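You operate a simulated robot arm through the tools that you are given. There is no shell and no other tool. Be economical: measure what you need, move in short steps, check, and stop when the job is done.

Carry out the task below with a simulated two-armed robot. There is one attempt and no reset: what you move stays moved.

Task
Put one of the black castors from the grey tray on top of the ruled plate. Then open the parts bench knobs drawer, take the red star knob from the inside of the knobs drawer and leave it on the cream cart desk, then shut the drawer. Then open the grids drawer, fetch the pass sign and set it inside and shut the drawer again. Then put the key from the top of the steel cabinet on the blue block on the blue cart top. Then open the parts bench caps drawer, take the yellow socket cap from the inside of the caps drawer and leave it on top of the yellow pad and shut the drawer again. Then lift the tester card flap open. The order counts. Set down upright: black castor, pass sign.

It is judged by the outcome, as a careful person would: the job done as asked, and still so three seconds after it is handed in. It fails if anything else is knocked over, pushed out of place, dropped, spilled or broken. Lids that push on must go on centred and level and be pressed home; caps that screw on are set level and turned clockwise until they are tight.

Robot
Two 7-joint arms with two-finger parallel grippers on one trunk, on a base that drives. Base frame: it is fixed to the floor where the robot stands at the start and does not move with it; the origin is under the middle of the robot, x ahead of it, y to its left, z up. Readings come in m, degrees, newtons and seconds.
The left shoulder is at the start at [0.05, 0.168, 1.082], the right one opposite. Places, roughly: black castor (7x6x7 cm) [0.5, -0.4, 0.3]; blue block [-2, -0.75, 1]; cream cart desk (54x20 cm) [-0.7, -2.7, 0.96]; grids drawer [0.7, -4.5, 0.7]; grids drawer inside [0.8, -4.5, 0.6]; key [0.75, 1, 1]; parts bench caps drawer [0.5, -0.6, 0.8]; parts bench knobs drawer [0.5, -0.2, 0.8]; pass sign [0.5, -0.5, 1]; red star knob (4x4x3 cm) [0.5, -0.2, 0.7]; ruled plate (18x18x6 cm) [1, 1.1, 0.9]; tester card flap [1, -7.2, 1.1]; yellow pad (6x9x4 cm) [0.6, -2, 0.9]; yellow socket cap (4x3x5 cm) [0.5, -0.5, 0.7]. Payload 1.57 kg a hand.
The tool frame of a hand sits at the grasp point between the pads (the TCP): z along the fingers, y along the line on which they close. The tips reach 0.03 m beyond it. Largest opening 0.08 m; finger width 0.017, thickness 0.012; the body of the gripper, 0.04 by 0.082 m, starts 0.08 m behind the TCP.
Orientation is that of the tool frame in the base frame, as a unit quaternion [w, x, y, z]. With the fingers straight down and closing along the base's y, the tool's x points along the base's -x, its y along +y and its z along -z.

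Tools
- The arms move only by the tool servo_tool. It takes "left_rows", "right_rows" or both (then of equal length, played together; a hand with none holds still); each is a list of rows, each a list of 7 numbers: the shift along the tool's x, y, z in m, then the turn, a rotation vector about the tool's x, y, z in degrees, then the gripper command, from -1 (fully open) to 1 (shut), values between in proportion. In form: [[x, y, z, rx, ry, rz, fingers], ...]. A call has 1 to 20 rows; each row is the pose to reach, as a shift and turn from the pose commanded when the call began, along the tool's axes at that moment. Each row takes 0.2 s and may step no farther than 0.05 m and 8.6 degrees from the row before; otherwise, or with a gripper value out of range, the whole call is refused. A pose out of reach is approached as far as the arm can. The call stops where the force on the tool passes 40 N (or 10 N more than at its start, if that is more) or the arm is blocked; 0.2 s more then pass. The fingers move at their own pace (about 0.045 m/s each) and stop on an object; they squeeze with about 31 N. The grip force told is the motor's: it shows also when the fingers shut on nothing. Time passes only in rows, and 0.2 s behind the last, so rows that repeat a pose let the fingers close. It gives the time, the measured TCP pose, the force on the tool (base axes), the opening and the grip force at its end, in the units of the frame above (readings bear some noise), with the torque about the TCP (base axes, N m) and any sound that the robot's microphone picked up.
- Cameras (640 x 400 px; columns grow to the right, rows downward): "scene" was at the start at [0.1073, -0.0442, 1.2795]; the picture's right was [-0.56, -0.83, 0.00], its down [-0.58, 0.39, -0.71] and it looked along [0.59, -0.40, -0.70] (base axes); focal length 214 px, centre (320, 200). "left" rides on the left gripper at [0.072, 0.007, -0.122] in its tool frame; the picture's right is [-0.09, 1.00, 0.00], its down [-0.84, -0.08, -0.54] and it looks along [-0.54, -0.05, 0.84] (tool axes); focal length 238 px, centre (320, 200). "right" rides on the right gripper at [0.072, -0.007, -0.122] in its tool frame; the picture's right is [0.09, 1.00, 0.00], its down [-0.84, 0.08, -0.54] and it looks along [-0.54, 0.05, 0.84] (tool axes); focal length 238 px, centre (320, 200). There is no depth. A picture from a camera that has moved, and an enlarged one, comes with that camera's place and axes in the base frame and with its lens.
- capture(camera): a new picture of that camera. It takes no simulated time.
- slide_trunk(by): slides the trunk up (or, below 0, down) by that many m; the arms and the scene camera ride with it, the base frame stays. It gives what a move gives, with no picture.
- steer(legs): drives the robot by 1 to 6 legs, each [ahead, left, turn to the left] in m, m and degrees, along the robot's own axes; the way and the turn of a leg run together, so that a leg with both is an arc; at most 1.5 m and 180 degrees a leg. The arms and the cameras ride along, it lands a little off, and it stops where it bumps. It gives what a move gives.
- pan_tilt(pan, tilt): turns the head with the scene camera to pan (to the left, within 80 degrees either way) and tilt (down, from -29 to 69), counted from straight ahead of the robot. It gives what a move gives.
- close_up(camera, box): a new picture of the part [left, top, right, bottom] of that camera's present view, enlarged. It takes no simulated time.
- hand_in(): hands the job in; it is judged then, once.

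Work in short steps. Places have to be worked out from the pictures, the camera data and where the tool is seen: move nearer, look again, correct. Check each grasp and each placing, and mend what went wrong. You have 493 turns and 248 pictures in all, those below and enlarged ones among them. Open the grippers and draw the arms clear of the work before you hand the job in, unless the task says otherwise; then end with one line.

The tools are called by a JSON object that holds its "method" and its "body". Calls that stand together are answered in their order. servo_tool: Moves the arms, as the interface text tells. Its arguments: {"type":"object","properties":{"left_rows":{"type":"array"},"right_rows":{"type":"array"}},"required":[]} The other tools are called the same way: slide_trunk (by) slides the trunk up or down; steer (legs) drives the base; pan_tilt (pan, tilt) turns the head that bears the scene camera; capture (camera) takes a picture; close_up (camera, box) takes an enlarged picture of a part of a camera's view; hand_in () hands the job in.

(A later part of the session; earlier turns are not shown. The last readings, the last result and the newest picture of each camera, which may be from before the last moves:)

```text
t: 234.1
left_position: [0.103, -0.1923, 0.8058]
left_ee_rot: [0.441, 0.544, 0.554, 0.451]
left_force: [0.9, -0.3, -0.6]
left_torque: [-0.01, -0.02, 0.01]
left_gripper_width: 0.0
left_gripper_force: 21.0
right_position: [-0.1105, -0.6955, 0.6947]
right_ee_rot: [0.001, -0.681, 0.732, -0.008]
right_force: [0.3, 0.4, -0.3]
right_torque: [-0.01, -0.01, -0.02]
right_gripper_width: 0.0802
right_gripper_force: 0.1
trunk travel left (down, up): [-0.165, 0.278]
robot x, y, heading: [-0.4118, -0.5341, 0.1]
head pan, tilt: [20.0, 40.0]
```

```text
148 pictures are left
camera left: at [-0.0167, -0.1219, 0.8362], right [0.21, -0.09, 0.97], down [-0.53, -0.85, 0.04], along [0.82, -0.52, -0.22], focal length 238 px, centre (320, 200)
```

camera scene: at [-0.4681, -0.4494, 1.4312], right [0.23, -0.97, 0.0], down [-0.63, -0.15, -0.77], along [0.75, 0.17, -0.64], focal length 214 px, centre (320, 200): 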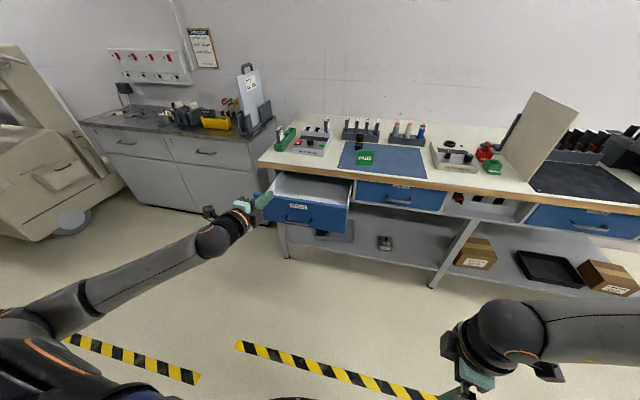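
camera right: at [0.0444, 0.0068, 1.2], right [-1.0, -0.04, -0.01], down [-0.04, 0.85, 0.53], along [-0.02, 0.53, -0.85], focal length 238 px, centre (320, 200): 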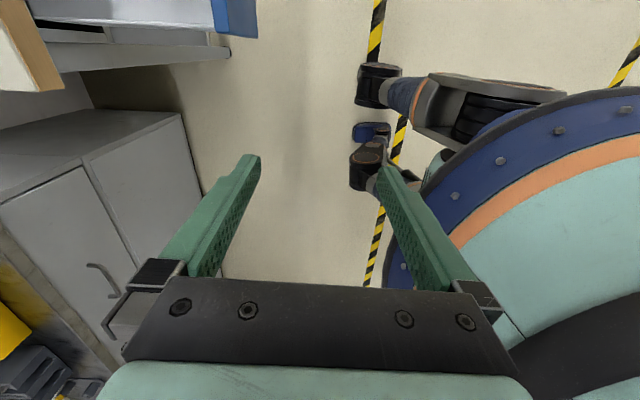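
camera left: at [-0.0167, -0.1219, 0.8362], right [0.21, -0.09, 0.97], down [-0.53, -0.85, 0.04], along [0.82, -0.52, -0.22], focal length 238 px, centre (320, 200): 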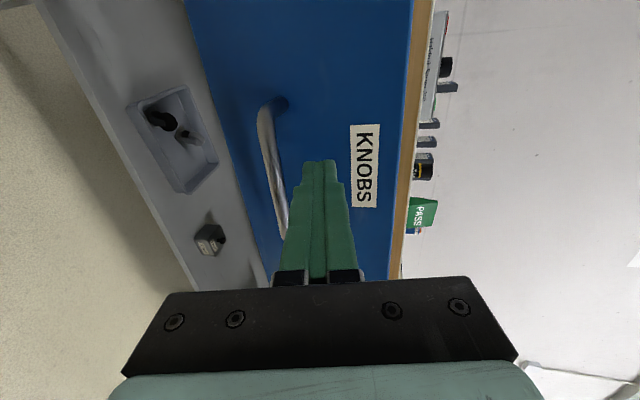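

{"method": "steer", "body": {"legs": [[0.25, 0, 0]]}}

{"method": "capture", "body": {"camera": "left"}}

{"method": "capture", "body": {"camera": "scene"}}

```text
t: 235.9
left_position: [0.3566, -0.1875, 0.8062]
left_ee_rot: [0.44, 0.542, 0.556, 0.451]
left_force: [0.9, -0.2, 0.5]
left_torque: [-0.02, 0.02, 0.01]
left_gripper_width: 0.0
left_gripper_force: 21.5
right_position: [0.1448, -0.6908, 0.6943]
right_ee_rot: [0.001, -0.683, 0.73, -0.008]
right_force: [-0.4, -0.7, 0.5]
right_torque: [0.0, -0.05, 0.01]
right_gripper_width: 0.08
right_gripper_force: 0.0
trunk travel left (down, up): [-0.165, 0.278]
robot x, y, heading: [-0.1556, -0.5317, 0.5]
head pan, tilt: [20.0, 40.0]
```

```text
147 pictures are left
camera left: at [0.2355, -0.1175, 0.8362], right [0.21, -0.09, 0.97], down [-0.52, -0.85, 0.04], along [0.83, -0.52, -0.22], focal length 238 px, centre (320, 200)
```

left: 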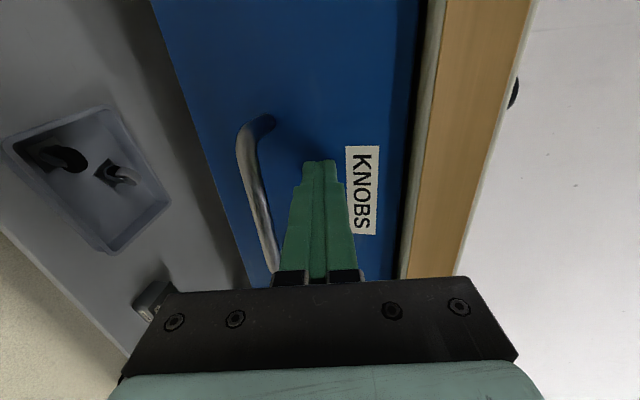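

```text
146 pictures are left
camera scene: at [-0.0385, -0.4997, 1.2012], right [0.35, -0.94, 0.0], down [-0.6, -0.23, -0.77], along [0.72, 0.27, -0.64], focal length 214 px, centre (320, 200)
```

scene: 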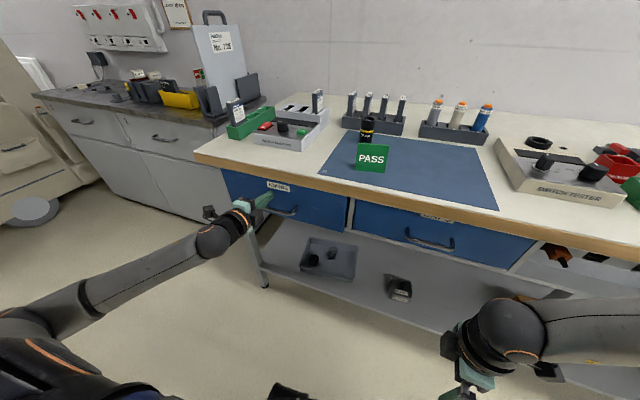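

Nearly shut; I push the last bit with the arm, watching the force.

{"method": "servo_tool", "body": {"left_rows": [[0, 0.002, 0.008, 0, 0, 0, 1], [0, 0.004, 0.016, 0, 0, 0, 1], [0, 0.006, 0.024, 0, 0, 0, 1], [0, 0.007, 0.032, 0, 0, 0, 1], [0, 0.008, 0.04, 0, 0, 0, 1], [0, 0.009, 0.046, 0, 0, 0, 1]]}}

{"method": "capture", "body": {"camera": "left"}}

```text
t: 237.1
left_position: [0.3879, -0.1881, 0.8049]
left_ee_rot: [0.439, 0.543, 0.556, 0.451]
left_force: [-25.7, 1.5, 6.0]
left_torque: [-0.05, -0.31, -0.07]
left_gripper_width: 0.0
left_gripper_force: 21.7
right_position: [0.144, -0.6915, 0.694]
right_ee_rot: [0.003, -0.685, 0.728, -0.009]
right_force: [-0.8, 0.0, 0.1]
right_torque: [0.0, -0.04, -0.01]
right_gripper_width: 0.0802
right_gripper_force: 0.0
trunk travel left (down, up): [-0.165, 0.278]
robot x, y, heading: [-0.1615, -0.5303, 0.6]
head pan, tilt: [20.0, 40.0]
stopped in row 5 (left hand): the force on the tool passed its limit at 55 N (the readings are from after the stop); the commanded pose is now the measured one
```

```text
145 pictures are left
camera left: at [0.2675, -0.1167, 0.8367], right [0.21, -0.09, 0.97], down [-0.53, -0.85, 0.04], along [0.82, -0.52, -0.23], focal length 238 px, centre (320, 200)
```

left: 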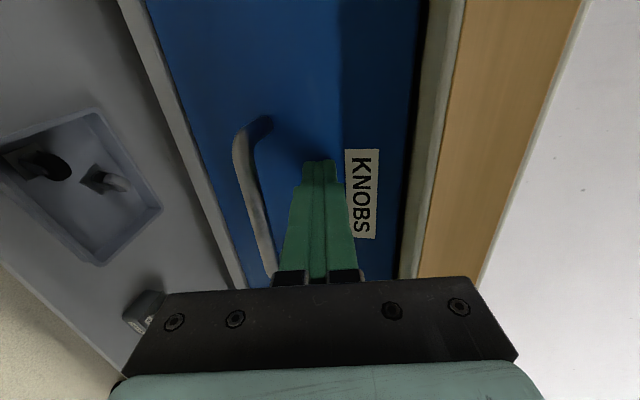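

Drawer is fully shut (tip at x 0.416, firm stop). Next the grids drawer (teal table far to the right at ≈[0.7,-4.5]). I back off, turn, and travel around the cream cart on its far side.

{"method": "steer", "body": {"legs": [[-0.5, 0, 0], [0, 0, -90], [0.6, -0.85, 0]]}}

{"method": "pan_tilt", "body": {"pan": 10, "tilt": 20}}

{"method": "capture", "body": {"camera": "scene"}}

```text
t: 251.1
left_position: [-1.1203, -1.7158, 0.8026]
left_ee_rot: [0.628, 0.778, 0.016, 0.014]
left_force: [-0.2, -0.5, -0.3]
left_torque: [0.01, -0.02, -0.02]
left_gripper_width: 0.0
left_gripper_force: 21.3
right_position: [-1.6285, -1.4765, 0.6939]
right_ee_rot: [-0.005, 0.023, 1.0, -0.007]
right_force: [-0.4, 0.5, -1.1]
right_torque: [-0.02, 0.0, 0.01]
right_gripper_width: 0.0802
right_gripper_force: 0.0
trunk travel left (down, up): [-0.165, 0.278]
robot x, y, heading: [-1.472, -1.1763, -88.5]
head pan, tilt: [20.0, 40.0]
```

```text
t: 251.9
left_position: [-1.1217, -1.7156, 0.8025]
left_ee_rot: [0.627, 0.779, 0.016, 0.013]
left_force: [-0.6, -0.5, 0.2]
left_torque: [0.0, -0.01, -0.05]
left_gripper_width: 0.0
left_gripper_force: 21.5
right_position: [-1.6295, -1.4783, 0.6945]
right_ee_rot: [-0.004, 0.025, 1.0, -0.006]
right_force: [-0.8, 1.0, -0.6]
right_torque: [-0.01, 0.0, -0.02]
right_gripper_width: 0.08
right_gripper_force: 0.1
trunk travel left (down, up): [-0.165, 0.278]
robot x, y, heading: [-1.4751, -1.1727, -88.5]
head pan, tilt: [10.0, 20.0]
```

```text
144 pictures are left
camera scene: at [-1.4549, -1.3018, 1.2326], right [-0.98, -0.2, 0.0], down [-0.07, 0.34, -0.94], along [0.19, -0.92, -0.34], focal length 214 px, centre (320, 200)
```

scene: 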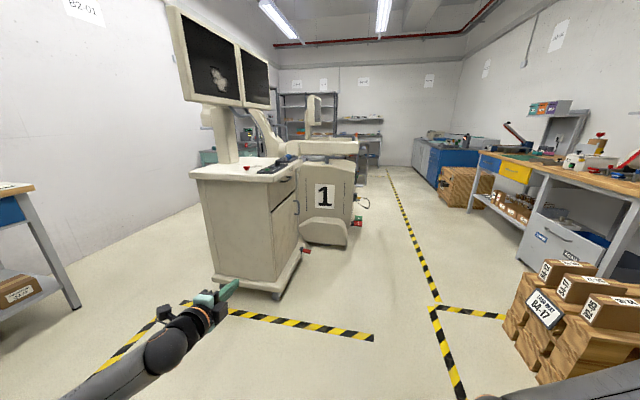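

I pull the left hand inward and shift right to x≈-1.88 to pass between the cart and the pallet.

{"method": "servo_tool", "body": {"left_rows": [[-0.04, 0, 0, 0, 0, 0, 1], [-0.08, 0, 0, 0, 0, 0, 1], [-0.12, 0, 0, 0, 0, 0, 1], [-0.16, 0, 0, 0, 0, 0, 1], [-0.2, 0, 0, 0, 0, 0, 1]]}}

{"method": "steer", "body": {"legs": [[0, -0.42, -1.5], [1.4, 0, 0]]}}

{"method": "capture", "body": {"camera": "scene"}}

```text
t: 253.2
left_position: [-1.3197, -1.7249, 0.803]
left_ee_rot: [0.627, 0.779, 0.016, 0.014]
left_force: [0.1, -0.5, 0.3]
left_torque: [-0.02, -0.01, -0.01]
left_gripper_width: 0.0001
left_gripper_force: 21.1
right_position: [-1.6288, -1.4775, 0.6945]
right_ee_rot: [-0.005, 0.024, 1.0, -0.007]
right_force: [-0.9, 0.0, -0.5]
right_torque: [-0.01, 0.0, -0.03]
right_gripper_width: 0.08
right_gripper_force: 0.1
trunk travel left (down, up): [-0.165, 0.278]
robot x, y, heading: [-1.4738, -1.1739, -88.2]
head pan, tilt: [10.0, 20.0]
```

```text
t: 255.3
left_position: [-1.464, -1.7326, 0.8017]
left_ee_rot: [0.628, 0.778, 0.009, 0.008]
left_force: [-0.2, 0.2, 0.2]
left_torque: [-0.02, -0.02, -0.02]
left_gripper_width: 0.0
left_gripper_force: 21.4
right_position: [-1.7701, -1.4807, 0.6945]
right_ee_rot: [-0.005, 0.031, 0.999, -0.007]
right_force: [-0.4, 0.0, 0.0]
right_torque: [-0.03, -0.03, 0.01]
right_gripper_width: 0.0799
right_gripper_force: 0.1
trunk travel left (down, up): [-0.165, 0.278]
robot x, y, heading: [-1.6098, -1.1808, -89.1]
head pan, tilt: [10.0, 20.0]
stopped in leg 1: the robot was blocked; the commanded pose is now the measured one
```

```text
143 pictures are left
camera scene: at [-1.5921, -1.3079, 1.2326], right [-0.98, -0.19, 0.0], down [-0.06, 0.34, -0.94], along [0.18, -0.92, -0.34], focal length 214 px, centre (320, 200)
```

scene: 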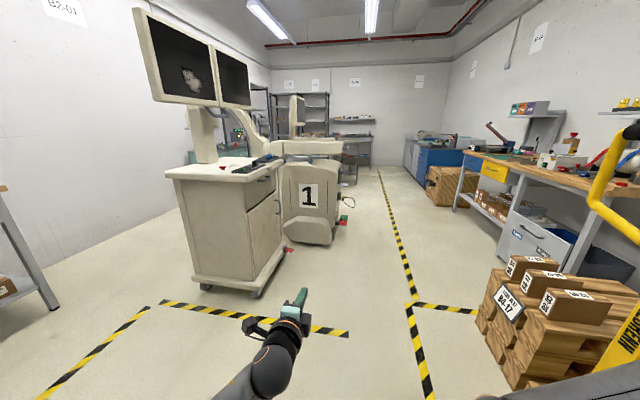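

Blocked on the right; I look there.

{"method": "pan_tilt", "body": {"pan": -70, "tilt": 35}}

{"method": "capture", "body": {"camera": "scene"}}

```text
t: 256.8
left_position: [-1.4643, -1.7321, 0.8032]
left_ee_rot: [0.627, 0.779, 0.011, 0.008]
left_force: [1.3, -0.2, 0.4]
left_torque: [0.01, -0.01, 0.01]
left_gripper_width: 0.0
left_gripper_force: 21.6
right_position: [-1.7702, -1.4821, 0.6939]
right_ee_rot: [-0.004, 0.031, 0.999, -0.007]
right_force: [0.2, -0.6, 0.1]
right_torque: [-0.01, 0.0, 0.03]
right_gripper_width: 0.0801
right_gripper_force: 0.1
trunk travel left (down, up): [-0.165, 0.278]
robot x, y, heading: [-1.6065, -1.1763, -89.0]
head pan, tilt: [-70.0, 35.0]
```

```text
142 pictures are left
camera scene: at [-1.6919, -1.248, 1.2088], right [-0.36, 0.93, 0.0], down [0.54, 0.2, -0.82], along [-0.77, -0.29, -0.57], focal length 214 px, centre (320, 200)
```

scene: 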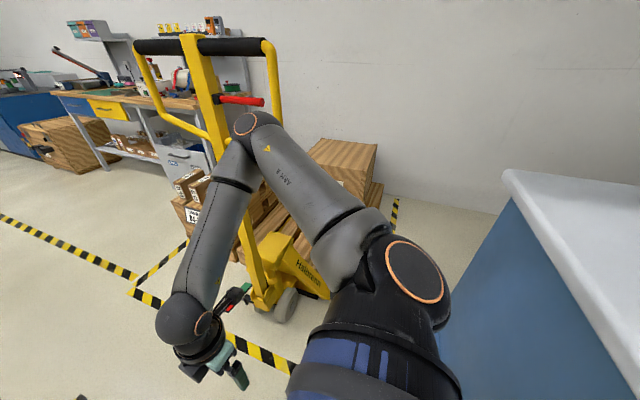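

The right elbow touched the pallet-jack handle. I move left off it at once and fold the right arm forward to narrow the robot.

{"method": "steer", "body": {"legs": [[0, 0.13, 0]]}}

{"method": "servo_tool", "body": {"right_rows": [[0, -0.025, 0, 8, 0, 0, -1], [0, -0.05, 0, 16, 0, 0, -1], [0, -0.075, 0, 24, 0, 0, -1], [0, -0.1, 0, 32, 0, 0, -1], [0, -0.125, 0, 40, 0, 0, -1], [0, -0.15, 0, 48, 0, 0, -1], [0, -0.175, 0, 56, 0, 0, -1], [0, -0.2, 0, 64, 0, 0, -1], [0, -0.225, 0, 72, 0, 0, -1], [0, -0.25, 0, 78, 0, 0, -1]]}}

{"method": "capture", "body": {"camera": "scene"}}

```text
t: 258.6
left_position: [-1.3337, -1.7304, 0.8018]
left_ee_rot: [0.627, 0.779, 0.011, 0.009]
left_force: [-0.3, 0.4, -0.2]
left_torque: [0.04, 0.0, -0.02]
left_gripper_width: 0.0
left_gripper_force: 21.0
right_position: [-1.6398, -1.4791, 0.6956]
right_ee_rot: [-0.004, 0.03, 1.0, -0.007]
right_force: [-1.1, 0.6, -0.1]
right_torque: [-0.01, 0.01, 0.0]
right_gripper_width: 0.0798
right_gripper_force: 0.1
trunk travel left (down, up): [-0.165, 0.278]
robot x, y, heading: [-1.4834, -1.1735, -89.3]
head pan, tilt: [-70.0, 35.0]
```

```text
t: 260.8
left_position: [-1.3345, -1.7298, 0.8028]
left_ee_rot: [0.628, 0.778, 0.011, 0.009]
left_force: [-0.2, -1.0, -1.3]
left_torque: [0.01, 0.01, -0.01]
left_gripper_width: 0.0
left_gripper_force: 21.2
right_position: [-1.6745, -1.7179, 0.8554]
right_ee_rot: [-0.041, 0.042, 0.811, -0.582]
right_force: [0.6, 0.6, -0.1]
right_torque: [-0.01, -0.03, 0.02]
right_gripper_width: 0.0801
right_gripper_force: 0.1
right hand out of reach, approached as far as the arm can: row 2, 3, 4, 5, 6, 7, 8, 9, 10
trunk travel left (down, up): [-0.165, 0.278]
robot x, y, heading: [-1.4824, -1.175, -89.1]
head pan, tilt: [-70.0, 35.0]
```

```text
141 pictures are left
camera scene: at [-1.5624, -1.2459, 1.2087], right [-0.36, 0.93, 0.0], down [0.54, 0.2, -0.82], along [-0.77, -0.29, -0.57], focal length 214 px, centre (320, 200)
```

scene: 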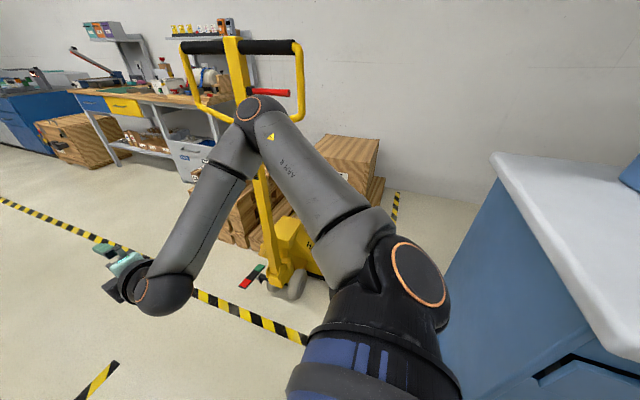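

{"method": "servo_tool", "body": {"right_rows": [[0, 0, 0.04, 0, 0, 0, -1], [0, 0, 0.08, 0, 0, 0, -1], [0, 0, 0.12, 0, 0, 0, -1], [0, 0, 0.16, 0, 0, 0, -1], [0, 0, 0.2, 0, 0, 0, -1]]}}

{"method": "capture", "body": {"camera": "scene"}}

```text
t: 262.0
left_position: [-1.334, -1.7306, 0.8017]
left_ee_rot: [0.627, 0.779, 0.011, 0.01]
left_force: [-0.3, -0.4, 0.3]
left_torque: [0.01, 0.02, -0.03]
left_gripper_width: 0.0002
left_gripper_force: 20.8
right_position: [-1.7385, -1.847, 0.8484]
right_ee_rot: [-0.045, 0.045, 0.817, -0.573]
right_force: [0.4, -0.2, 0.5]
right_torque: [0.04, 0.01, 0.01]
right_gripper_width: 0.0798
right_gripper_force: 0.1
right hand out of reach, approached as far as the arm can: row 1, 2, 3, 4, 5
trunk travel left (down, up): [-0.165, 0.278]
robot x, y, heading: [-1.4815, -1.1748, -88.9]
head pan, tilt: [-70.0, 35.0]
```

```text
140 pictures are left
camera scene: at [-1.5626, -1.2461, 1.2087], right [-0.36, 0.93, 0.0], down [0.54, 0.21, -0.82], along [-0.76, -0.29, -0.57], focal length 214 px, centre (320, 200)
```

scene: 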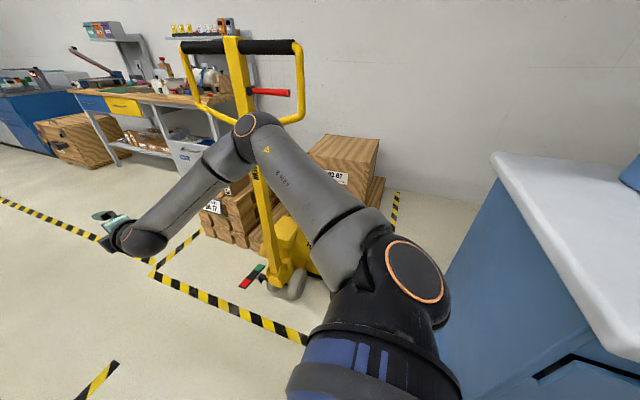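

{"method": "steer", "body": {"legs": [[0.68, 0, 0]]}}

{"method": "capture", "body": {"camera": "scene"}}

{"method": "pan_tilt", "body": {"pan": 10, "tilt": 25}}

{"method": "capture", "body": {"camera": "scene"}}

```text
t: 265.7
left_position: [-1.3212, -2.4007, 0.8029]
left_ee_rot: [0.627, 0.779, 0.011, 0.009]
left_force: [-0.2, 0.0, -0.6]
left_torque: [0.02, 0.01, -0.01]
left_gripper_width: 0.0
left_gripper_force: 20.8
right_position: [-1.7244, -2.5194, 0.8479]
right_ee_rot: [-0.044, 0.044, 0.816, -0.574]
right_force: [0.2, 0.2, -1.4]
right_torque: [0.0, 0.0, 0.0]
right_gripper_width: 0.0798
right_gripper_force: 0.0
trunk travel left (down, up): [-0.165, 0.278]
robot x, y, heading: [-1.4677, -1.8534, -89.0]
head pan, tilt: [-70.0, 35.0]
```

```text
139 pictures are left
camera scene: at [-1.5502, -1.9182, 1.2088], right [-0.36, 0.93, 0.0], down [0.54, 0.21, -0.82], along [-0.76, -0.29, -0.57], focal length 214 px, centre (320, 200)
```

scene: 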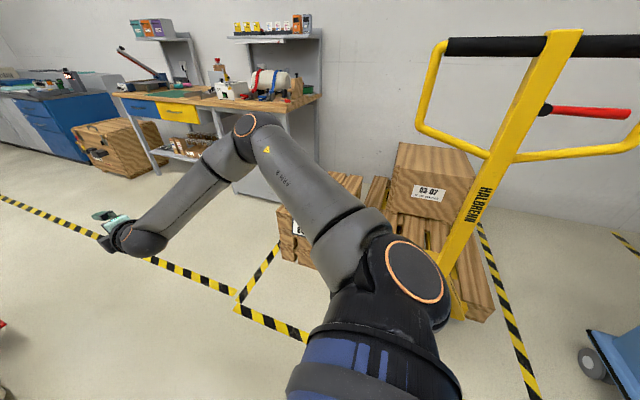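

```text
t: 267.2
left_position: [-1.3211, -2.4016, 0.8032]
left_ee_rot: [0.627, 0.779, 0.012, 0.009]
left_force: [-0.2, 0.2, -0.1]
left_torque: [0.01, 0.0, -0.04]
left_gripper_width: 0.0001
left_gripper_force: 21.1
right_position: [-1.7242, -2.5191, 0.8487]
right_ee_rot: [-0.044, 0.045, 0.816, -0.574]
right_force: [0.2, 0.8, 0.2]
right_torque: [0.02, 0.03, -0.01]
right_gripper_width: 0.0804
right_gripper_force: 0.1
trunk travel left (down, up): [-0.165, 0.278]
robot x, y, heading: [-1.4685, -1.8466, -88.9]
head pan, tilt: [10.0, 25.0]
```

```text
138 pictures are left
camera scene: at [-1.4504, -1.977, 1.2245], right [-0.98, -0.19, 0.0], down [-0.08, 0.41, -0.91], along [0.17, -0.89, -0.42], focal length 214 px, centre (320, 200)
```

scene: 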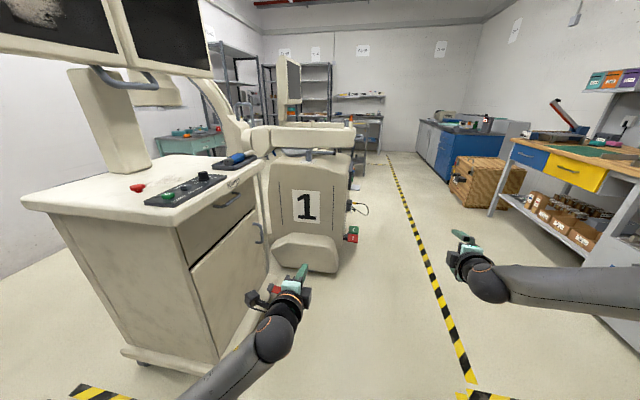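

The jack is passed. Shift right to x≈-1.87 and go forward past the C-arm cart.

{"method": "steer", "body": {"legs": [[0, -0.42, -1], [1.3, 0, 0]]}}

{"method": "capture", "body": {"camera": "scene"}}

```text
t: 270.8
left_position: [-1.7029, -2.409, 0.8029]
left_ee_rot: [0.627, 0.779, 0.008, 0.007]
left_force: [-0.5, 0.2, 0.1]
left_torque: [0.01, 0.01, -0.01]
left_gripper_width: 0.0001
left_gripper_force: 21.6
right_position: [-2.1076, -2.523, 0.8496]
right_ee_rot: [-0.047, 0.049, 0.816, -0.574]
right_force: [-0.5, -0.3, -0.9]
right_torque: [0.02, -0.03, -0.01]
right_gripper_width: 0.0801
right_gripper_force: 0.0
trunk travel left (down, up): [-0.165, 0.278]
robot x, y, heading: [-1.8435, -1.8527, -89.3]
head pan, tilt: [10.0, 25.0]
stopped in leg 1: the robot was blocked; the commanded pose is now the measured one
```

```text
137 pictures are left
camera scene: at [-1.8273, -1.9827, 1.2246], right [-0.98, -0.18, 0.0], down [-0.08, 0.42, -0.91], along [0.16, -0.89, -0.42], focal length 214 px, centre (320, 200)
```

scene: 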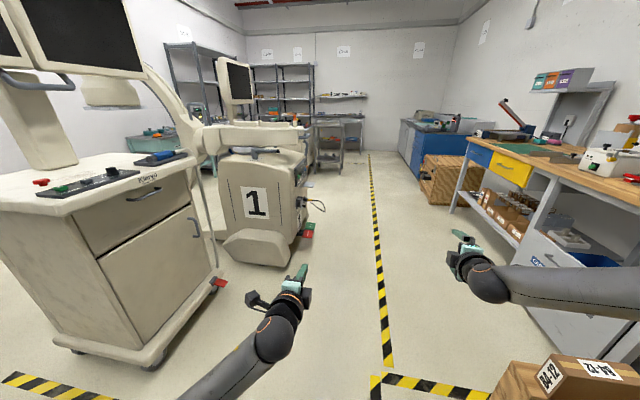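

Touched something on the right again (likely the jack handle beside the shoulder). I ease 6 cm left and go forward past the cart.

{"method": "steer", "body": {"legs": [[0, 0.06, 0], [0.5, 0, 0]]}}

{"method": "pan_tilt", "body": {"pan": -75, "tilt": 35}}

{"method": "capture", "body": {"camera": "scene"}}

```text
t: 274.7
left_position: [-1.6456, -2.9243, 0.8031]
left_ee_rot: [0.627, 0.779, 0.003, 0.004]
left_force: [-0.1, -0.1, -0.5]
left_torque: [0.01, 0.04, -0.03]
left_gripper_width: 0.0001
left_gripper_force: 21.0
right_position: [-2.0514, -3.0344, 0.849]
right_ee_rot: [-0.05, 0.052, 0.816, -0.573]
right_force: [-0.1, -0.4, -0.1]
right_torque: [0.01, 0.01, 0.03]
right_gripper_width: 0.0799
right_gripper_force: 0.0
trunk travel left (down, up): [-0.165, 0.278]
robot x, y, heading: [-1.7814, -2.3681, -90.3]
head pan, tilt: [10.0, 25.0]
```

```text
t: 276.2
left_position: [-1.6459, -2.9248, 0.802]
left_ee_rot: [0.626, 0.78, 0.003, 0.003]
left_force: [0.4, 0.6, 0.0]
left_torque: [0.01, 0.01, 0.02]
left_gripper_width: 0.0
left_gripper_force: 21.0
right_position: [-2.052, -3.0366, 0.8492]
right_ee_rot: [-0.049, 0.053, 0.816, -0.574]
right_force: [-0.3, 0.0, 0.5]
right_torque: [-0.02, 0.02, -0.01]
right_gripper_width: 0.08
right_gripper_force: 0.1
trunk travel left (down, up): [-0.165, 0.278]
robot x, y, heading: [-1.7845, -2.3703, -90.1]
head pan, tilt: [-75.0, 35.0]
```

```text
136 pictures are left
camera scene: at [-1.8675, -2.4294, 1.2088], right [-0.26, 0.97, 0.0], down [0.55, 0.15, -0.82], along [-0.79, -0.21, -0.57], focal length 214 px, centre (320, 200)
```

scene: 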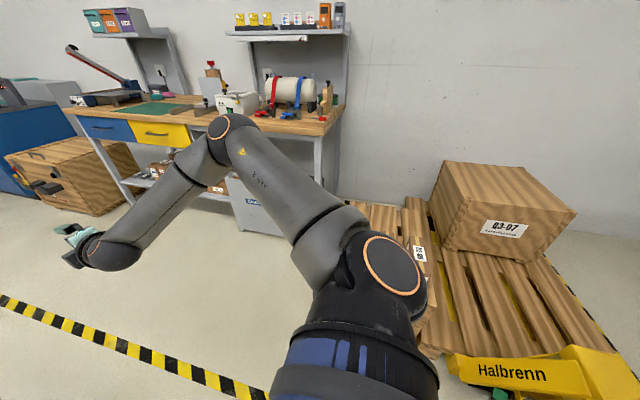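

All looks in place. Continue forward to y≈-4 and look left at the teal table.

{"method": "steer", "body": {"legs": [[1.45, 0, 0]]}}

{"method": "pan_tilt", "body": {"pan": 65, "tilt": 20}}

{"method": "capture", "body": {"camera": "scene"}}

```text
t: 283.7
left_position: [-1.6666, -4.4281, 0.8017]
left_ee_rot: [0.627, 0.779, -0.003, -0.002]
left_force: [-0.4, -0.2, 0.5]
left_torque: [-0.02, 0.01, -0.01]
left_gripper_width: 0.0
left_gripper_force: 21.4
right_position: [-2.0747, -4.5319, 0.8486]
right_ee_rot: [-0.053, 0.06, 0.815, -0.574]
right_force: [0.5, -0.6, -0.4]
right_torque: [-0.02, 0.01, 0.01]
right_gripper_width: 0.0801
right_gripper_force: 0.1
trunk travel left (down, up): [-0.165, 0.278]
robot x, y, heading: [-1.7957, -3.8708, -91.0]
head pan, tilt: [-75.0, 35.0]
```

```text
t: 285.9
left_position: [-1.6673, -4.4289, 0.8025]
left_ee_rot: [0.627, 0.779, -0.002, -0.003]
left_force: [0.3, 0.9, -0.5]
left_torque: [-0.02, -0.02, 0.0]
left_gripper_width: 0.0
left_gripper_force: 20.8
right_position: [-2.0763, -4.5328, 0.8499]
right_ee_rot: [-0.054, 0.059, 0.815, -0.574]
right_force: [-0.1, 0.3, 0.1]
right_torque: [0.0, 0.05, -0.01]
right_gripper_width: 0.08
right_gripper_force: 0.0
trunk travel left (down, up): [-0.165, 0.278]
robot x, y, heading: [-1.7935, -3.8679, -91.1]
head pan, tilt: [65.0, 20.0]
```

```text
135 pictures are left
camera scene: at [-1.7128, -3.9498, 1.2326], right [-0.44, -0.9, 0.0], down [-0.31, 0.15, -0.94], along [0.84, -0.41, -0.34], focal length 214 px, centre (320, 200)
```

scene: 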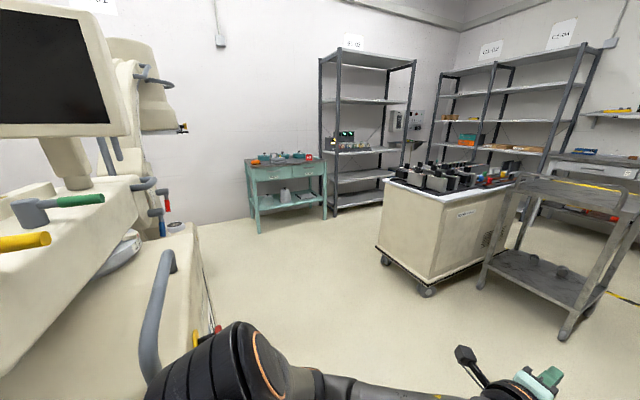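

{"method": "close_up", "body": {"camera": "scene", "box": [230, 130, 340, 240]}}

```text
3.64 times, centred on (285, 185) of scene
camera zoom: at [-1.7128, -3.9498, 1.2326], right [-0.44, -0.9, 0.0], down [-0.31, 0.15, -0.94], along [0.84, -0.41, -0.34], focal length 780 px, centre (447, 254)
```

zoom: 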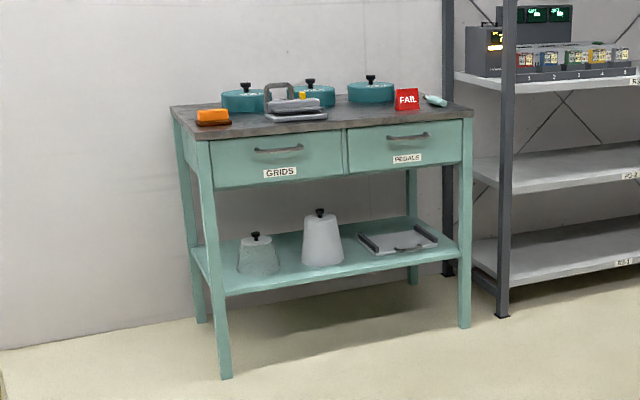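

GRIDS is the left drawer of the teal table, handle near [0.56, -4.49, 0.73]. I go forward a bit more, turn to face it, and approach.

{"method": "steer", "body": {"legs": [[0.55, 0, 0], [0, 0, 91], [1.3, 0, 0]]}}

{"method": "pan_tilt", "body": {"pan": 5, "tilt": 25}}

{"method": "capture", "body": {"camera": "scene"}}

```text
t: 299.2
left_position: [0.0572, -4.3167, 0.8015]
left_ee_rot: [0.445, 0.553, 0.549, 0.441]
left_force: [-1.3, 0.5, 0.0]
left_torque: [0.04, 0.03, -0.01]
left_gripper_width: 0.0
left_gripper_force: 20.9
right_position: [0.1608, -4.7251, 0.8498]
right_ee_rot: [0.367, -0.534, 0.619, -0.444]
right_force: [0.1, -0.2, 0.5]
right_torque: [-0.02, 0.02, 0.0]
right_gripper_width: 0.08
right_gripper_force: 0.2
trunk travel left (down, up): [-0.165, 0.278]
robot x, y, heading: [-0.5045, -4.4433, -0.9]
head pan, tilt: [65.0, 20.0]
```

```text
t: 300.5
left_position: [0.057, -4.3163, 0.8032]
left_ee_rot: [0.445, 0.553, 0.549, 0.441]
left_force: [-0.1, 0.3, 0.7]
left_torque: [-0.02, 0.01, 0.0]
left_gripper_width: 0.0
left_gripper_force: 21.1
right_position: [0.1612, -4.7246, 0.8489]
right_ee_rot: [0.366, -0.534, 0.619, -0.444]
right_force: [-0.2, 0.7, -0.2]
right_torque: [-0.01, -0.02, 0.01]
right_gripper_width: 0.08
right_gripper_force: 0.0
trunk travel left (down, up): [-0.165, 0.278]
robot x, y, heading: [-0.4989, -4.4418, -0.9]
head pan, tilt: [5.0, 25.0]
```

```text
133 pictures are left
camera scene: at [-0.3695, -4.4364, 1.2245], right [0.07, -1.0, 0.0], down [-0.42, -0.03, -0.91], along [0.9, 0.06, -0.42], focal length 214 px, centre (320, 200)
```

scene: 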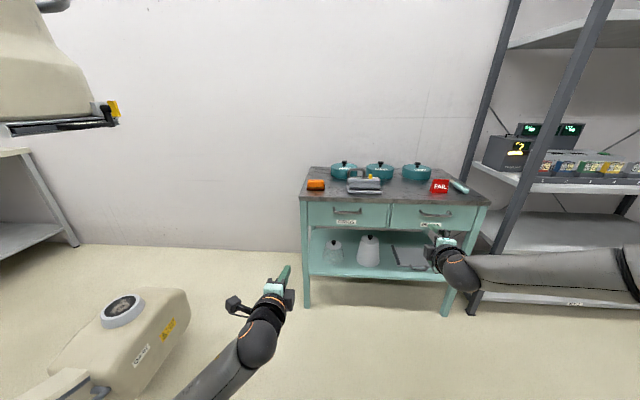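

Handle triangulates to ≈[0.65, -4.52, 0.70]. I retract the right hand, lower the trunk 10 cm, align in y, and check with the left camera.

{"method": "servo_tool", "body": {"right_rows": [[0, 0, -0.05, 0, 0, 0, -1], [0, 0, -0.1, 0, 0, 0, -1], [0, 0, -0.15, 0, 0, 0, -1], [0, 0, -0.2, 0, 0, 0, -1], [0, 0, -0.25, 0, 0, 0, -1], [0, 0, -0.3, 0, 0, 0, -1]], "left_rows": [[0, 0.005, 0.025, 0, 0, 0, 1], [0, 0.01, 0.05, 0, 0, 0, 0], [0, 0.015, 0.075, 0, 0, 0, -0.3], [0, 0.02, 0.1, 0, 0, 0, -0.3], [0, 0.025, 0.12, 0, 0, 0, -0.3], [0, 0.027, 0.13, 0, 0, 0, -0.3]]}}

{"method": "slide_trunk", "body": {"by": -0.1}}

{"method": "steer", "body": {"legs": [[0.2, -0.2, 1]]}}

{"method": "capture", "body": {"camera": "left"}}

```text
t: 301.9
left_position: [0.1879, -4.3199, 0.8003]
left_ee_rot: [0.446, 0.553, 0.549, 0.441]
left_force: [-0.7, -0.2, -0.6]
left_torque: [0.01, 0.0, -0.03]
left_gripper_width: 0.0522
left_gripper_force: 0.1
right_position: [-0.0523, -4.6654, 0.9673]
right_ee_rot: [0.365, -0.534, 0.62, -0.444]
right_force: [-0.3, -0.1, 0.7]
right_torque: [0.04, 0.0, -0.01]
right_gripper_width: 0.0797
right_gripper_force: 0.1
right hand out of reach, approached as far as the arm can: row 5, 6
trunk travel left (down, up): [-0.165, 0.278]
robot x, y, heading: [-0.5024, -4.446, -1.2]
head pan, tilt: [5.0, 25.0]
```

```text
t: 303.2
left_position: [0.188, -4.3201, 0.7]
left_ee_rot: [0.445, 0.553, 0.548, 0.443]
left_force: [-0.4, -0.1, 0.3]
left_torque: [-0.02, -0.01, 0.02]
left_gripper_width: 0.0521
left_gripper_force: 0.1
right_position: [-0.0503, -4.667, 0.8664]
right_ee_rot: [0.367, -0.534, 0.619, -0.444]
right_force: [-0.1, 0.5, 0.6]
right_torque: [-0.02, 0.02, -0.01]
right_gripper_width: 0.0802
right_gripper_force: 0.1
trunk travel left (down, up): [-0.065, 0.378]
robot x, y, heading: [-0.5017, -4.443, -1.0]
head pan, tilt: [5.0, 25.0]
```

```text
t: 305.6
left_position: [0.3844, -4.5116, 0.6991]
left_ee_rot: [0.442, 0.55, 0.553, 0.444]
left_force: [-0.3, 0.4, -0.1]
left_torque: [-0.01, -0.01, 0.01]
left_gripper_width: 0.052
left_gripper_force: 0.0
right_position: [0.1498, -4.8623, 0.8663]
right_ee_rot: [0.37, -0.538, 0.615, -0.441]
right_force: [0.6, 0.3, -1.0]
right_torque: [0.0, 0.01, 0.06]
right_gripper_width: 0.08
right_gripper_force: 0.1
trunk travel left (down, up): [-0.065, 0.378]
robot x, y, heading: [-0.3026, -4.6472, -0.1]
head pan, tilt: [5.0, 25.0]
```

```text
132 pictures are left
camera left: at [0.2654, -4.4402, 0.731], right [0.21, -0.09, 0.97], down [-0.54, -0.84, 0.04], along [0.81, -0.54, -0.23], focal length 238 px, centre (320, 200)
```

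left: 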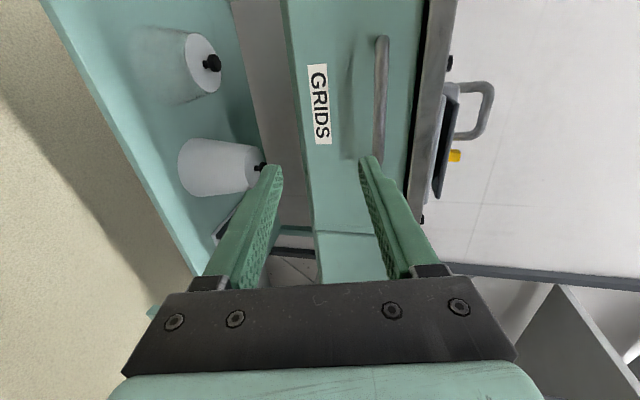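

Handle at z≈0.733, y≈-4.512. I raise the trunk 3.6 cm, narrow the opening, and move closer.

{"method": "slide_trunk", "body": {"by": 0.036}}

{"method": "steer", "body": {"legs": [[0.17, 0, 0]]}}

{"method": "servo_tool", "body": {"left_rows": [[0, 0, 0, 0, 0, 0, 0], [0, 0, 0, 0, 0, 0, 0]]}}

{"method": "capture", "body": {"camera": "left"}}

```text
t: 306.4
left_position: [0.3847, -4.5126, 0.7369]
left_ee_rot: [0.442, 0.549, 0.553, 0.444]
left_force: [0.2, 0.0, 1.2]
left_torque: [-0.02, 0.02, -0.01]
left_gripper_width: 0.052
left_gripper_force: 0.0
right_position: [0.1504, -4.8619, 0.9028]
right_ee_rot: [0.37, -0.538, 0.616, -0.441]
right_force: [-1.1, 0.3, 0.1]
right_torque: [-0.03, 0.0, 0.0]
right_gripper_width: 0.0799
right_gripper_force: 0.1
trunk travel left (down, up): [-0.101, 0.342]
robot x, y, heading: [-0.3057, -4.6441, -0.3]
head pan, tilt: [5.0, 25.0]
```

```text
t: 307.9
left_position: [0.5503, -4.5166, 0.7347]
left_ee_rot: [0.442, 0.55, 0.551, 0.444]
left_force: [-4.5, 0.6, -0.4]
left_torque: [-0.03, -0.12, -0.01]
left_gripper_width: 0.0505
left_gripper_force: 0.0
right_position: [0.3195, -4.8648, 0.9017]
right_ee_rot: [0.368, -0.538, 0.617, -0.441]
right_force: [-0.6, 0.5, -0.1]
right_torque: [-0.01, 0.01, 0.02]
right_gripper_width: 0.08
right_gripper_force: 0.1
trunk travel left (down, up): [-0.101, 0.342]
robot x, y, heading: [-0.1335, -4.6481, -0.7]
head pan, tilt: [5.0, 25.0]
stopped in leg 1: the force on the tool passed its limit at 81 N (the readings are from after the stop); the commanded pose is now the measured one
```

```text
t: 308.5
left_position: [0.5527, -4.5157, 0.7362]
left_ee_rot: [0.442, 0.55, 0.552, 0.445]
left_force: [-0.9, -0.1, 0.0]
left_torque: [0.0, 0.01, 0.0]
left_gripper_width: 0.0401
left_gripper_force: 0.1
right_position: [0.3195, -4.864, 0.9014]
right_ee_rot: [0.369, -0.538, 0.616, -0.441]
right_force: [0.1, -0.5, 0.2]
right_torque: [0.01, 0.02, 0.03]
right_gripper_width: 0.0799
right_gripper_force: 0.1
trunk travel left (down, up): [-0.101, 0.342]
robot x, y, heading: [-0.1345, -4.6461, -0.6]
head pan, tilt: [5.0, 25.0]
```

```text
131 pictures are left
camera left: at [0.4333, -4.4434, 0.767], right [0.21, -0.09, 0.97], down [-0.54, -0.84, 0.04], along [0.81, -0.54, -0.23], focal length 238 px, centre (320, 200)
```

left: 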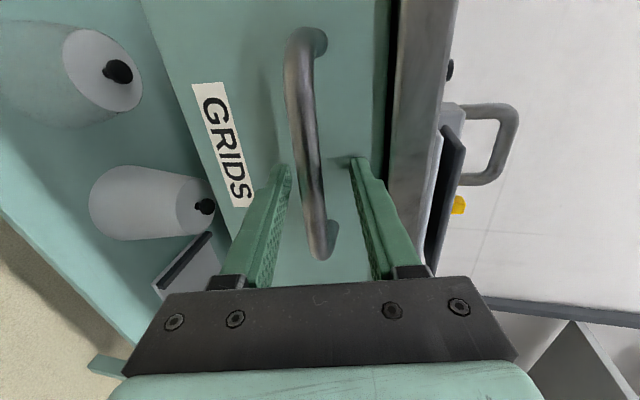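

The tips reached the drawer face (x≈0.58) with the bar between the fingers. I ease back 4 mm and close on the bar.

{"method": "servo_tool", "body": {"left_rows": [[0, -0.005, -0.006, 0, 0, 0, 0], [0, -0.006, -0.006, 0, 0, 0, 1], [0, -0.006, -0.006, 0, 0, 0, 1], [0, -0.006, -0.006, 0, 0, 0, 1], [0, -0.006, -0.006, 0, 0, 0, 1]]}}

{"method": "close_up", "body": {"camera": "scene", "box": [160, 100, 480, 300]}}

```text
t: 309.7
left_position: [0.546, -4.5173, 0.7319]
left_ee_rot: [0.443, 0.55, 0.551, 0.445]
left_force: [3.1, 1.6, 6.3]
left_torque: [-0.04, -0.04, -0.14]
left_gripper_width: 0.0138
left_gripper_force: 29.7
right_position: [0.3178, -4.8645, 0.9021]
right_ee_rot: [0.369, -0.538, 0.615, -0.442]
right_force: [0.2, -0.2, -0.3]
right_torque: [-0.02, -0.01, 0.0]
right_gripper_width: 0.0797
right_gripper_force: 0.1
trunk travel left (down, up): [-0.101, 0.342]
robot x, y, heading: [-0.1327, -4.6479, -0.4]
head pan, tilt: [5.0, 25.0]
```

```text
2.00 times, centred on (320, 200) of scene
camera zoom: at [-0.0028, -4.6383, 1.1607], right [0.08, -1.0, 0.0], down [-0.42, -0.03, -0.91], along [0.9, 0.07, -0.42], focal length 429 px, centre (320, 200)
```

zoom: 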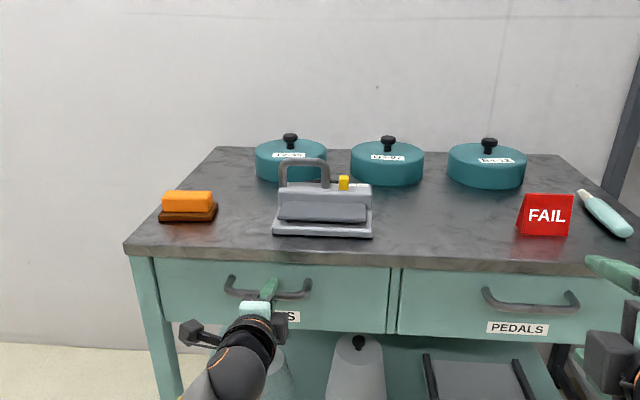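

Handle gripped; nothing on the table disturbed. Pull open by reversing.

{"method": "steer", "body": {"legs": [[-0.13, 0, 0]]}}

{"method": "steer", "body": {"legs": [[-0.13, 0, 0]]}}

{"method": "capture", "body": {"camera": "scene"}}

```text
t: 311.0
left_position: [0.4163, -4.5153, 0.7319]
left_ee_rot: [0.444, 0.55, 0.55, 0.445]
left_force: [-3.0, -5.0, 10.8]
left_torque: [0.09, 0.03, 0.26]
left_gripper_width: 0.0136
left_gripper_force: 30.0
right_position: [0.1914, -4.8639, 0.9026]
right_ee_rot: [0.369, -0.538, 0.616, -0.442]
right_force: [0.8, -0.7, 0.6]
right_torque: [0.01, -0.01, 0.01]
right_gripper_width: 0.0801
right_gripper_force: 0.0
trunk travel left (down, up): [-0.101, 0.342]
robot x, y, heading: [-0.263, -4.6441, -0.4]
head pan, tilt: [5.0, 25.0]
```

```text
t: 312.3
left_position: [0.2858, -4.5182, 0.7316]
left_ee_rot: [0.445, 0.549, 0.55, 0.444]
left_force: [-2.2, 2.2, 5.9]
left_torque: [0.12, 0.0, 0.4]
left_gripper_width: 0.0136
left_gripper_force: 30.1
right_position: [0.0608, -4.8634, 0.9029]
right_ee_rot: [0.369, -0.537, 0.616, -0.442]
right_force: [0.1, 0.0, -0.3]
right_torque: [-0.01, 0.04, 0.01]
right_gripper_width: 0.08
right_gripper_force: 0.1
trunk travel left (down, up): [-0.101, 0.342]
robot x, y, heading: [-0.3894, -4.6478, -0.4]
head pan, tilt: [5.0, 25.0]
```

```text
129 pictures are left
camera scene: at [-0.2612, -4.6366, 1.1607], right [0.08, -1.0, 0.0], down [-0.42, -0.03, -0.91], along [0.9, 0.07, -0.42], focal length 214 px, centre (320, 200)
```

scene: 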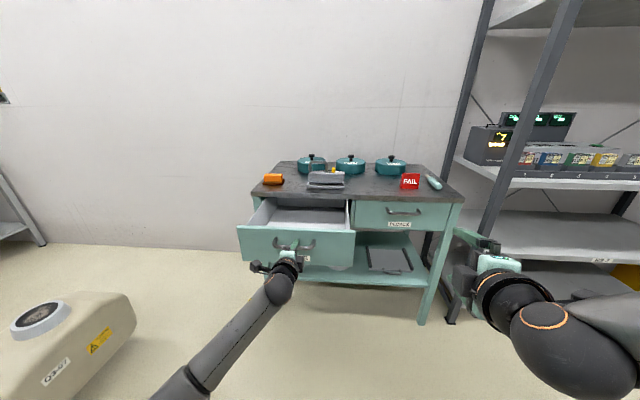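

Drawer open 26 cm. Release and back off, then raise the view to look inside.

{"method": "servo_tool", "body": {"left_rows": [[0, 0, 0, 0, 0, 0, 0.3], [0, 0, 0, 0, 0, 0, -0.4], [0, 0, 0, 0, 0, 0, -0.4], [0, 0, -0.03, 0, 0, 0, -0.4], [0, 0, -0.06, 0, 0, 0, -0.4]]}}

{"method": "steer", "body": {"legs": [[-0.15, 0, 0]]}}

{"method": "slide_trunk", "body": {"by": 0.3}}

{"method": "close_up", "body": {"camera": "scene", "box": [200, 140, 400, 280]}}

```text
t: 313.5
left_position: [0.229, -4.5152, 0.7442]
left_ee_rot: [0.444, 0.549, 0.551, 0.444]
left_force: [0.1, 0.0, 0.5]
left_torque: [0.02, -0.02, -0.03]
left_gripper_width: 0.0559
left_gripper_force: 0.0
right_position: [0.0603, -4.8638, 0.902]
right_ee_rot: [0.367, -0.538, 0.617, -0.442]
right_force: [-0.4, 0.7, 0.1]
right_torque: [-0.03, 0.0, 0.03]
right_gripper_width: 0.0798
right_gripper_force: 0.1
trunk travel left (down, up): [-0.101, 0.342]
robot x, y, heading: [-0.3926, -4.6437, -0.4]
head pan, tilt: [5.0, 25.0]
```

```text
t: 314.9
left_position: [0.0766, -4.5149, 0.7436]
left_ee_rot: [0.444, 0.55, 0.55, 0.444]
left_force: [-1.4, 0.7, -0.2]
left_torque: [0.02, 0.0, 0.0]
left_gripper_width: 0.0561
left_gripper_force: 0.1
right_position: [-0.0907, -4.8636, 0.9018]
right_ee_rot: [0.367, -0.537, 0.618, -0.442]
right_force: [0.5, -0.4, 0.3]
right_torque: [-0.01, 0.01, 0.02]
right_gripper_width: 0.0799
right_gripper_force: 0.1
trunk travel left (down, up): [-0.101, 0.342]
robot x, y, heading: [-0.5455, -4.6434, -0.4]
head pan, tilt: [5.0, 25.0]
```

```text
t: 317.9
left_position: [0.0777, -4.5149, 1.0448]
left_ee_rot: [0.443, 0.551, 0.55, 0.445]
left_force: [0.3, 0.3, -0.8]
left_torque: [-0.04, -0.01, 0.0]
left_gripper_width: 0.0559
left_gripper_force: 0.0
right_position: [-0.09, -4.8635, 1.2013]
right_ee_rot: [0.368, -0.537, 0.617, -0.442]
right_force: [-1.3, -0.4, -0.2]
right_torque: [0.01, -0.01, 0.01]
right_gripper_width: 0.0802
right_gripper_force: 0.0
trunk travel left (down, up): [-0.401, 0.042]
robot x, y, heading: [-0.5406, -4.6423, -0.5]
head pan, tilt: [5.0, 25.0]
```

```text
2.86 times, centred on (300, 210) of scene
camera zoom: at [-0.4116, -4.6354, 1.4605], right [0.08, -1.0, 0.0], down [-0.42, -0.03, -0.91], along [0.9, 0.07, -0.42], focal length 613 px, centre (377, 171)
```

zoom: 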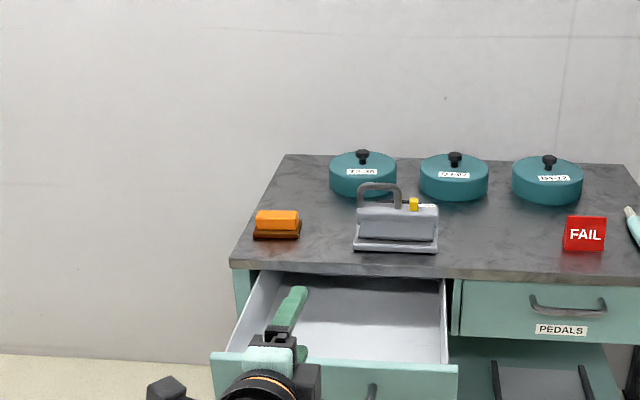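

The grids drawer is open and empty. Now back to the bench for the PASS sign via the same route in reverse; I first re-extend the right arm to narrow its elbow.

{"method": "slide_trunk", "body": {"by": -0.24}}

{"method": "steer", "body": {"legs": [[-1.25, 0.2, 0]]}}

{"method": "servo_tool", "body": {"right_rows": [[0, 0, 0.05, 0, 0, 0, -1], [0, 0, 0.1, 0, 0, 0, -1], [0, 0, 0.15, 0, 0, 0, -1], [0, 0, 0.2, 0, 0, 0, -1], [0, 0, 0.25, 0, 0, 0, -1]]}}

{"method": "steer", "body": {"legs": [[0, 0, -90]]}}

```text
t: 320.4
left_position: [0.0783, -4.5138, 0.8049]
left_ee_rot: [0.444, 0.55, 0.55, 0.444]
left_force: [0.2, 0.2, -0.4]
left_torque: [0.03, -0.01, 0.01]
left_gripper_width: 0.0561
left_gripper_force: 0.2
right_position: [-0.0901, -4.8617, 0.9618]
right_ee_rot: [0.368, -0.537, 0.617, -0.443]
right_force: [-1.0, 0.0, 0.5]
right_torque: [0.0, -0.02, -0.01]
right_gripper_width: 0.08
right_gripper_force: 0.0
trunk travel left (down, up): [-0.161, 0.282]
robot x, y, heading: [-0.543, -4.6411, -0.5]
head pan, tilt: [5.0, 25.0]
```

```text
t: 326.8
left_position: [-1.1861, -4.3012, 0.8044]
left_ee_rot: [0.438, 0.542, 0.558, 0.45]
left_force: [0.1, 0.5, 0.2]
left_torque: [-0.04, -0.02, -0.01]
left_gripper_width: 0.0562
left_gripper_force: 0.2
right_position: [-1.3451, -4.6549, 0.9615]
right_ee_rot: [0.374, -0.546, 0.61, -0.437]
right_force: [-0.4, 0.0, -0.2]
right_torque: [0.0, 0.02, -0.01]
right_gripper_width: 0.0802
right_gripper_force: 0.0
trunk travel left (down, up): [-0.161, 0.282]
robot x, y, heading: [-1.8012, -4.4469, 0.9]
head pan, tilt: [5.0, 25.0]
```

```text
t: 328.0
left_position: [-1.1877, -4.3021, 0.8042]
left_ee_rot: [0.439, 0.542, 0.558, 0.45]
left_force: [0.7, 0.0, 0.1]
left_torque: [-0.03, 0.04, -0.03]
left_gripper_width: 0.0559
left_gripper_force: 0.1
right_position: [-1.1179, -4.6878, 0.8772]
right_ee_rot: [0.374, -0.546, 0.609, -0.437]
right_force: [-1.2, -0.6, 0.1]
right_torque: [0.02, 0.0, 0.01]
right_gripper_width: 0.08
right_gripper_force: 0.1
right hand out of reach, approached as far as the arm can: row 5
trunk travel left (down, up): [-0.161, 0.282]
robot x, y, heading: [-1.8038, -4.4477, 0.9]
head pan, tilt: [5.0, 25.0]
```

```text
t: 332.2
left_position: [-1.6489, -5.0628, 0.8044]
left_ee_rot: [0.627, 0.779, 0.016, 0.013]
left_force: [-0.4, -0.4, 0.1]
left_torque: [0.0, -0.01, -0.03]
left_gripper_width: 0.0558
left_gripper_force: 0.0
right_position: [-2.0346, -5.1356, 0.8776]
right_ee_rot: [-0.039, 0.039, 0.818, -0.573]
right_force: [-0.4, 0.3, -0.5]
right_torque: [0.0, -0.01, 0.01]
right_gripper_width: 0.0801
right_gripper_force: 0.1
trunk travel left (down, up): [-0.161, 0.282]
robot x, y, heading: [-1.8028, -4.4488, -88.2]
head pan, tilt: [5.0, 25.0]
```

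{"method": "steer", "body": {"legs": [[-1.2, 0.02, -1.8], [-1.3, 0.0, 0]]}}

{"method": "pan_tilt", "body": {"pan": -78, "tilt": 30}}

{"method": "capture", "body": {"camera": "scene"}}

```text
t: 344.3
left_position: [-1.679, -2.5826, 0.8045]
left_ee_rot: [0.628, 0.778, 0.017, 0.013]
left_force: [0.0, -0.9, -0.5]
left_torque: [-0.03, -0.04, 0.0]
left_gripper_width: 0.056
left_gripper_force: 0.0
right_position: [-2.0647, -2.6564, 0.8778]
right_ee_rot: [-0.04, 0.039, 0.817, -0.574]
right_force: [-0.1, -0.8, 0.9]
right_torque: [-0.01, -0.02, 0.01]
right_gripper_width: 0.0799
right_gripper_force: 0.0
trunk travel left (down, up): [-0.161, 0.282]
robot x, y, heading: [-1.833, -1.9656, -88.3]
head pan, tilt: [5.0, 25.0]
```

```text
t: 345.9
left_position: [-1.6786, -2.5823, 0.8047]
left_ee_rot: [0.627, 0.778, 0.016, 0.013]
left_force: [0.7, 0.7, -0.4]
left_torque: [-0.01, 0.02, 0.02]
left_gripper_width: 0.0559
left_gripper_force: 0.0
right_position: [-2.0648, -2.6578, 0.878]
right_ee_rot: [-0.041, 0.039, 0.817, -0.573]
right_force: [-0.4, -1.4, 0.2]
right_torque: [0.0, 0.02, 0.01]
right_gripper_width: 0.0797
right_gripper_force: 0.0
trunk travel left (down, up): [-0.161, 0.282]
robot x, y, heading: [-1.8329, -1.967, -88.0]
head pan, tilt: [-78.0, 30.0]
```

```text
127 pictures are left
camera scene: at [-1.9203, -2.0275, 1.2126], right [-0.24, 0.97, 0.0], down [0.49, 0.12, -0.87], along [-0.84, -0.21, -0.5], focal length 214 px, centre (320, 200)
```

scene: 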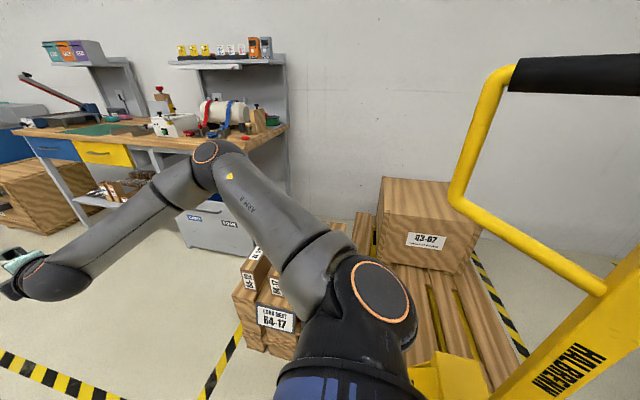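

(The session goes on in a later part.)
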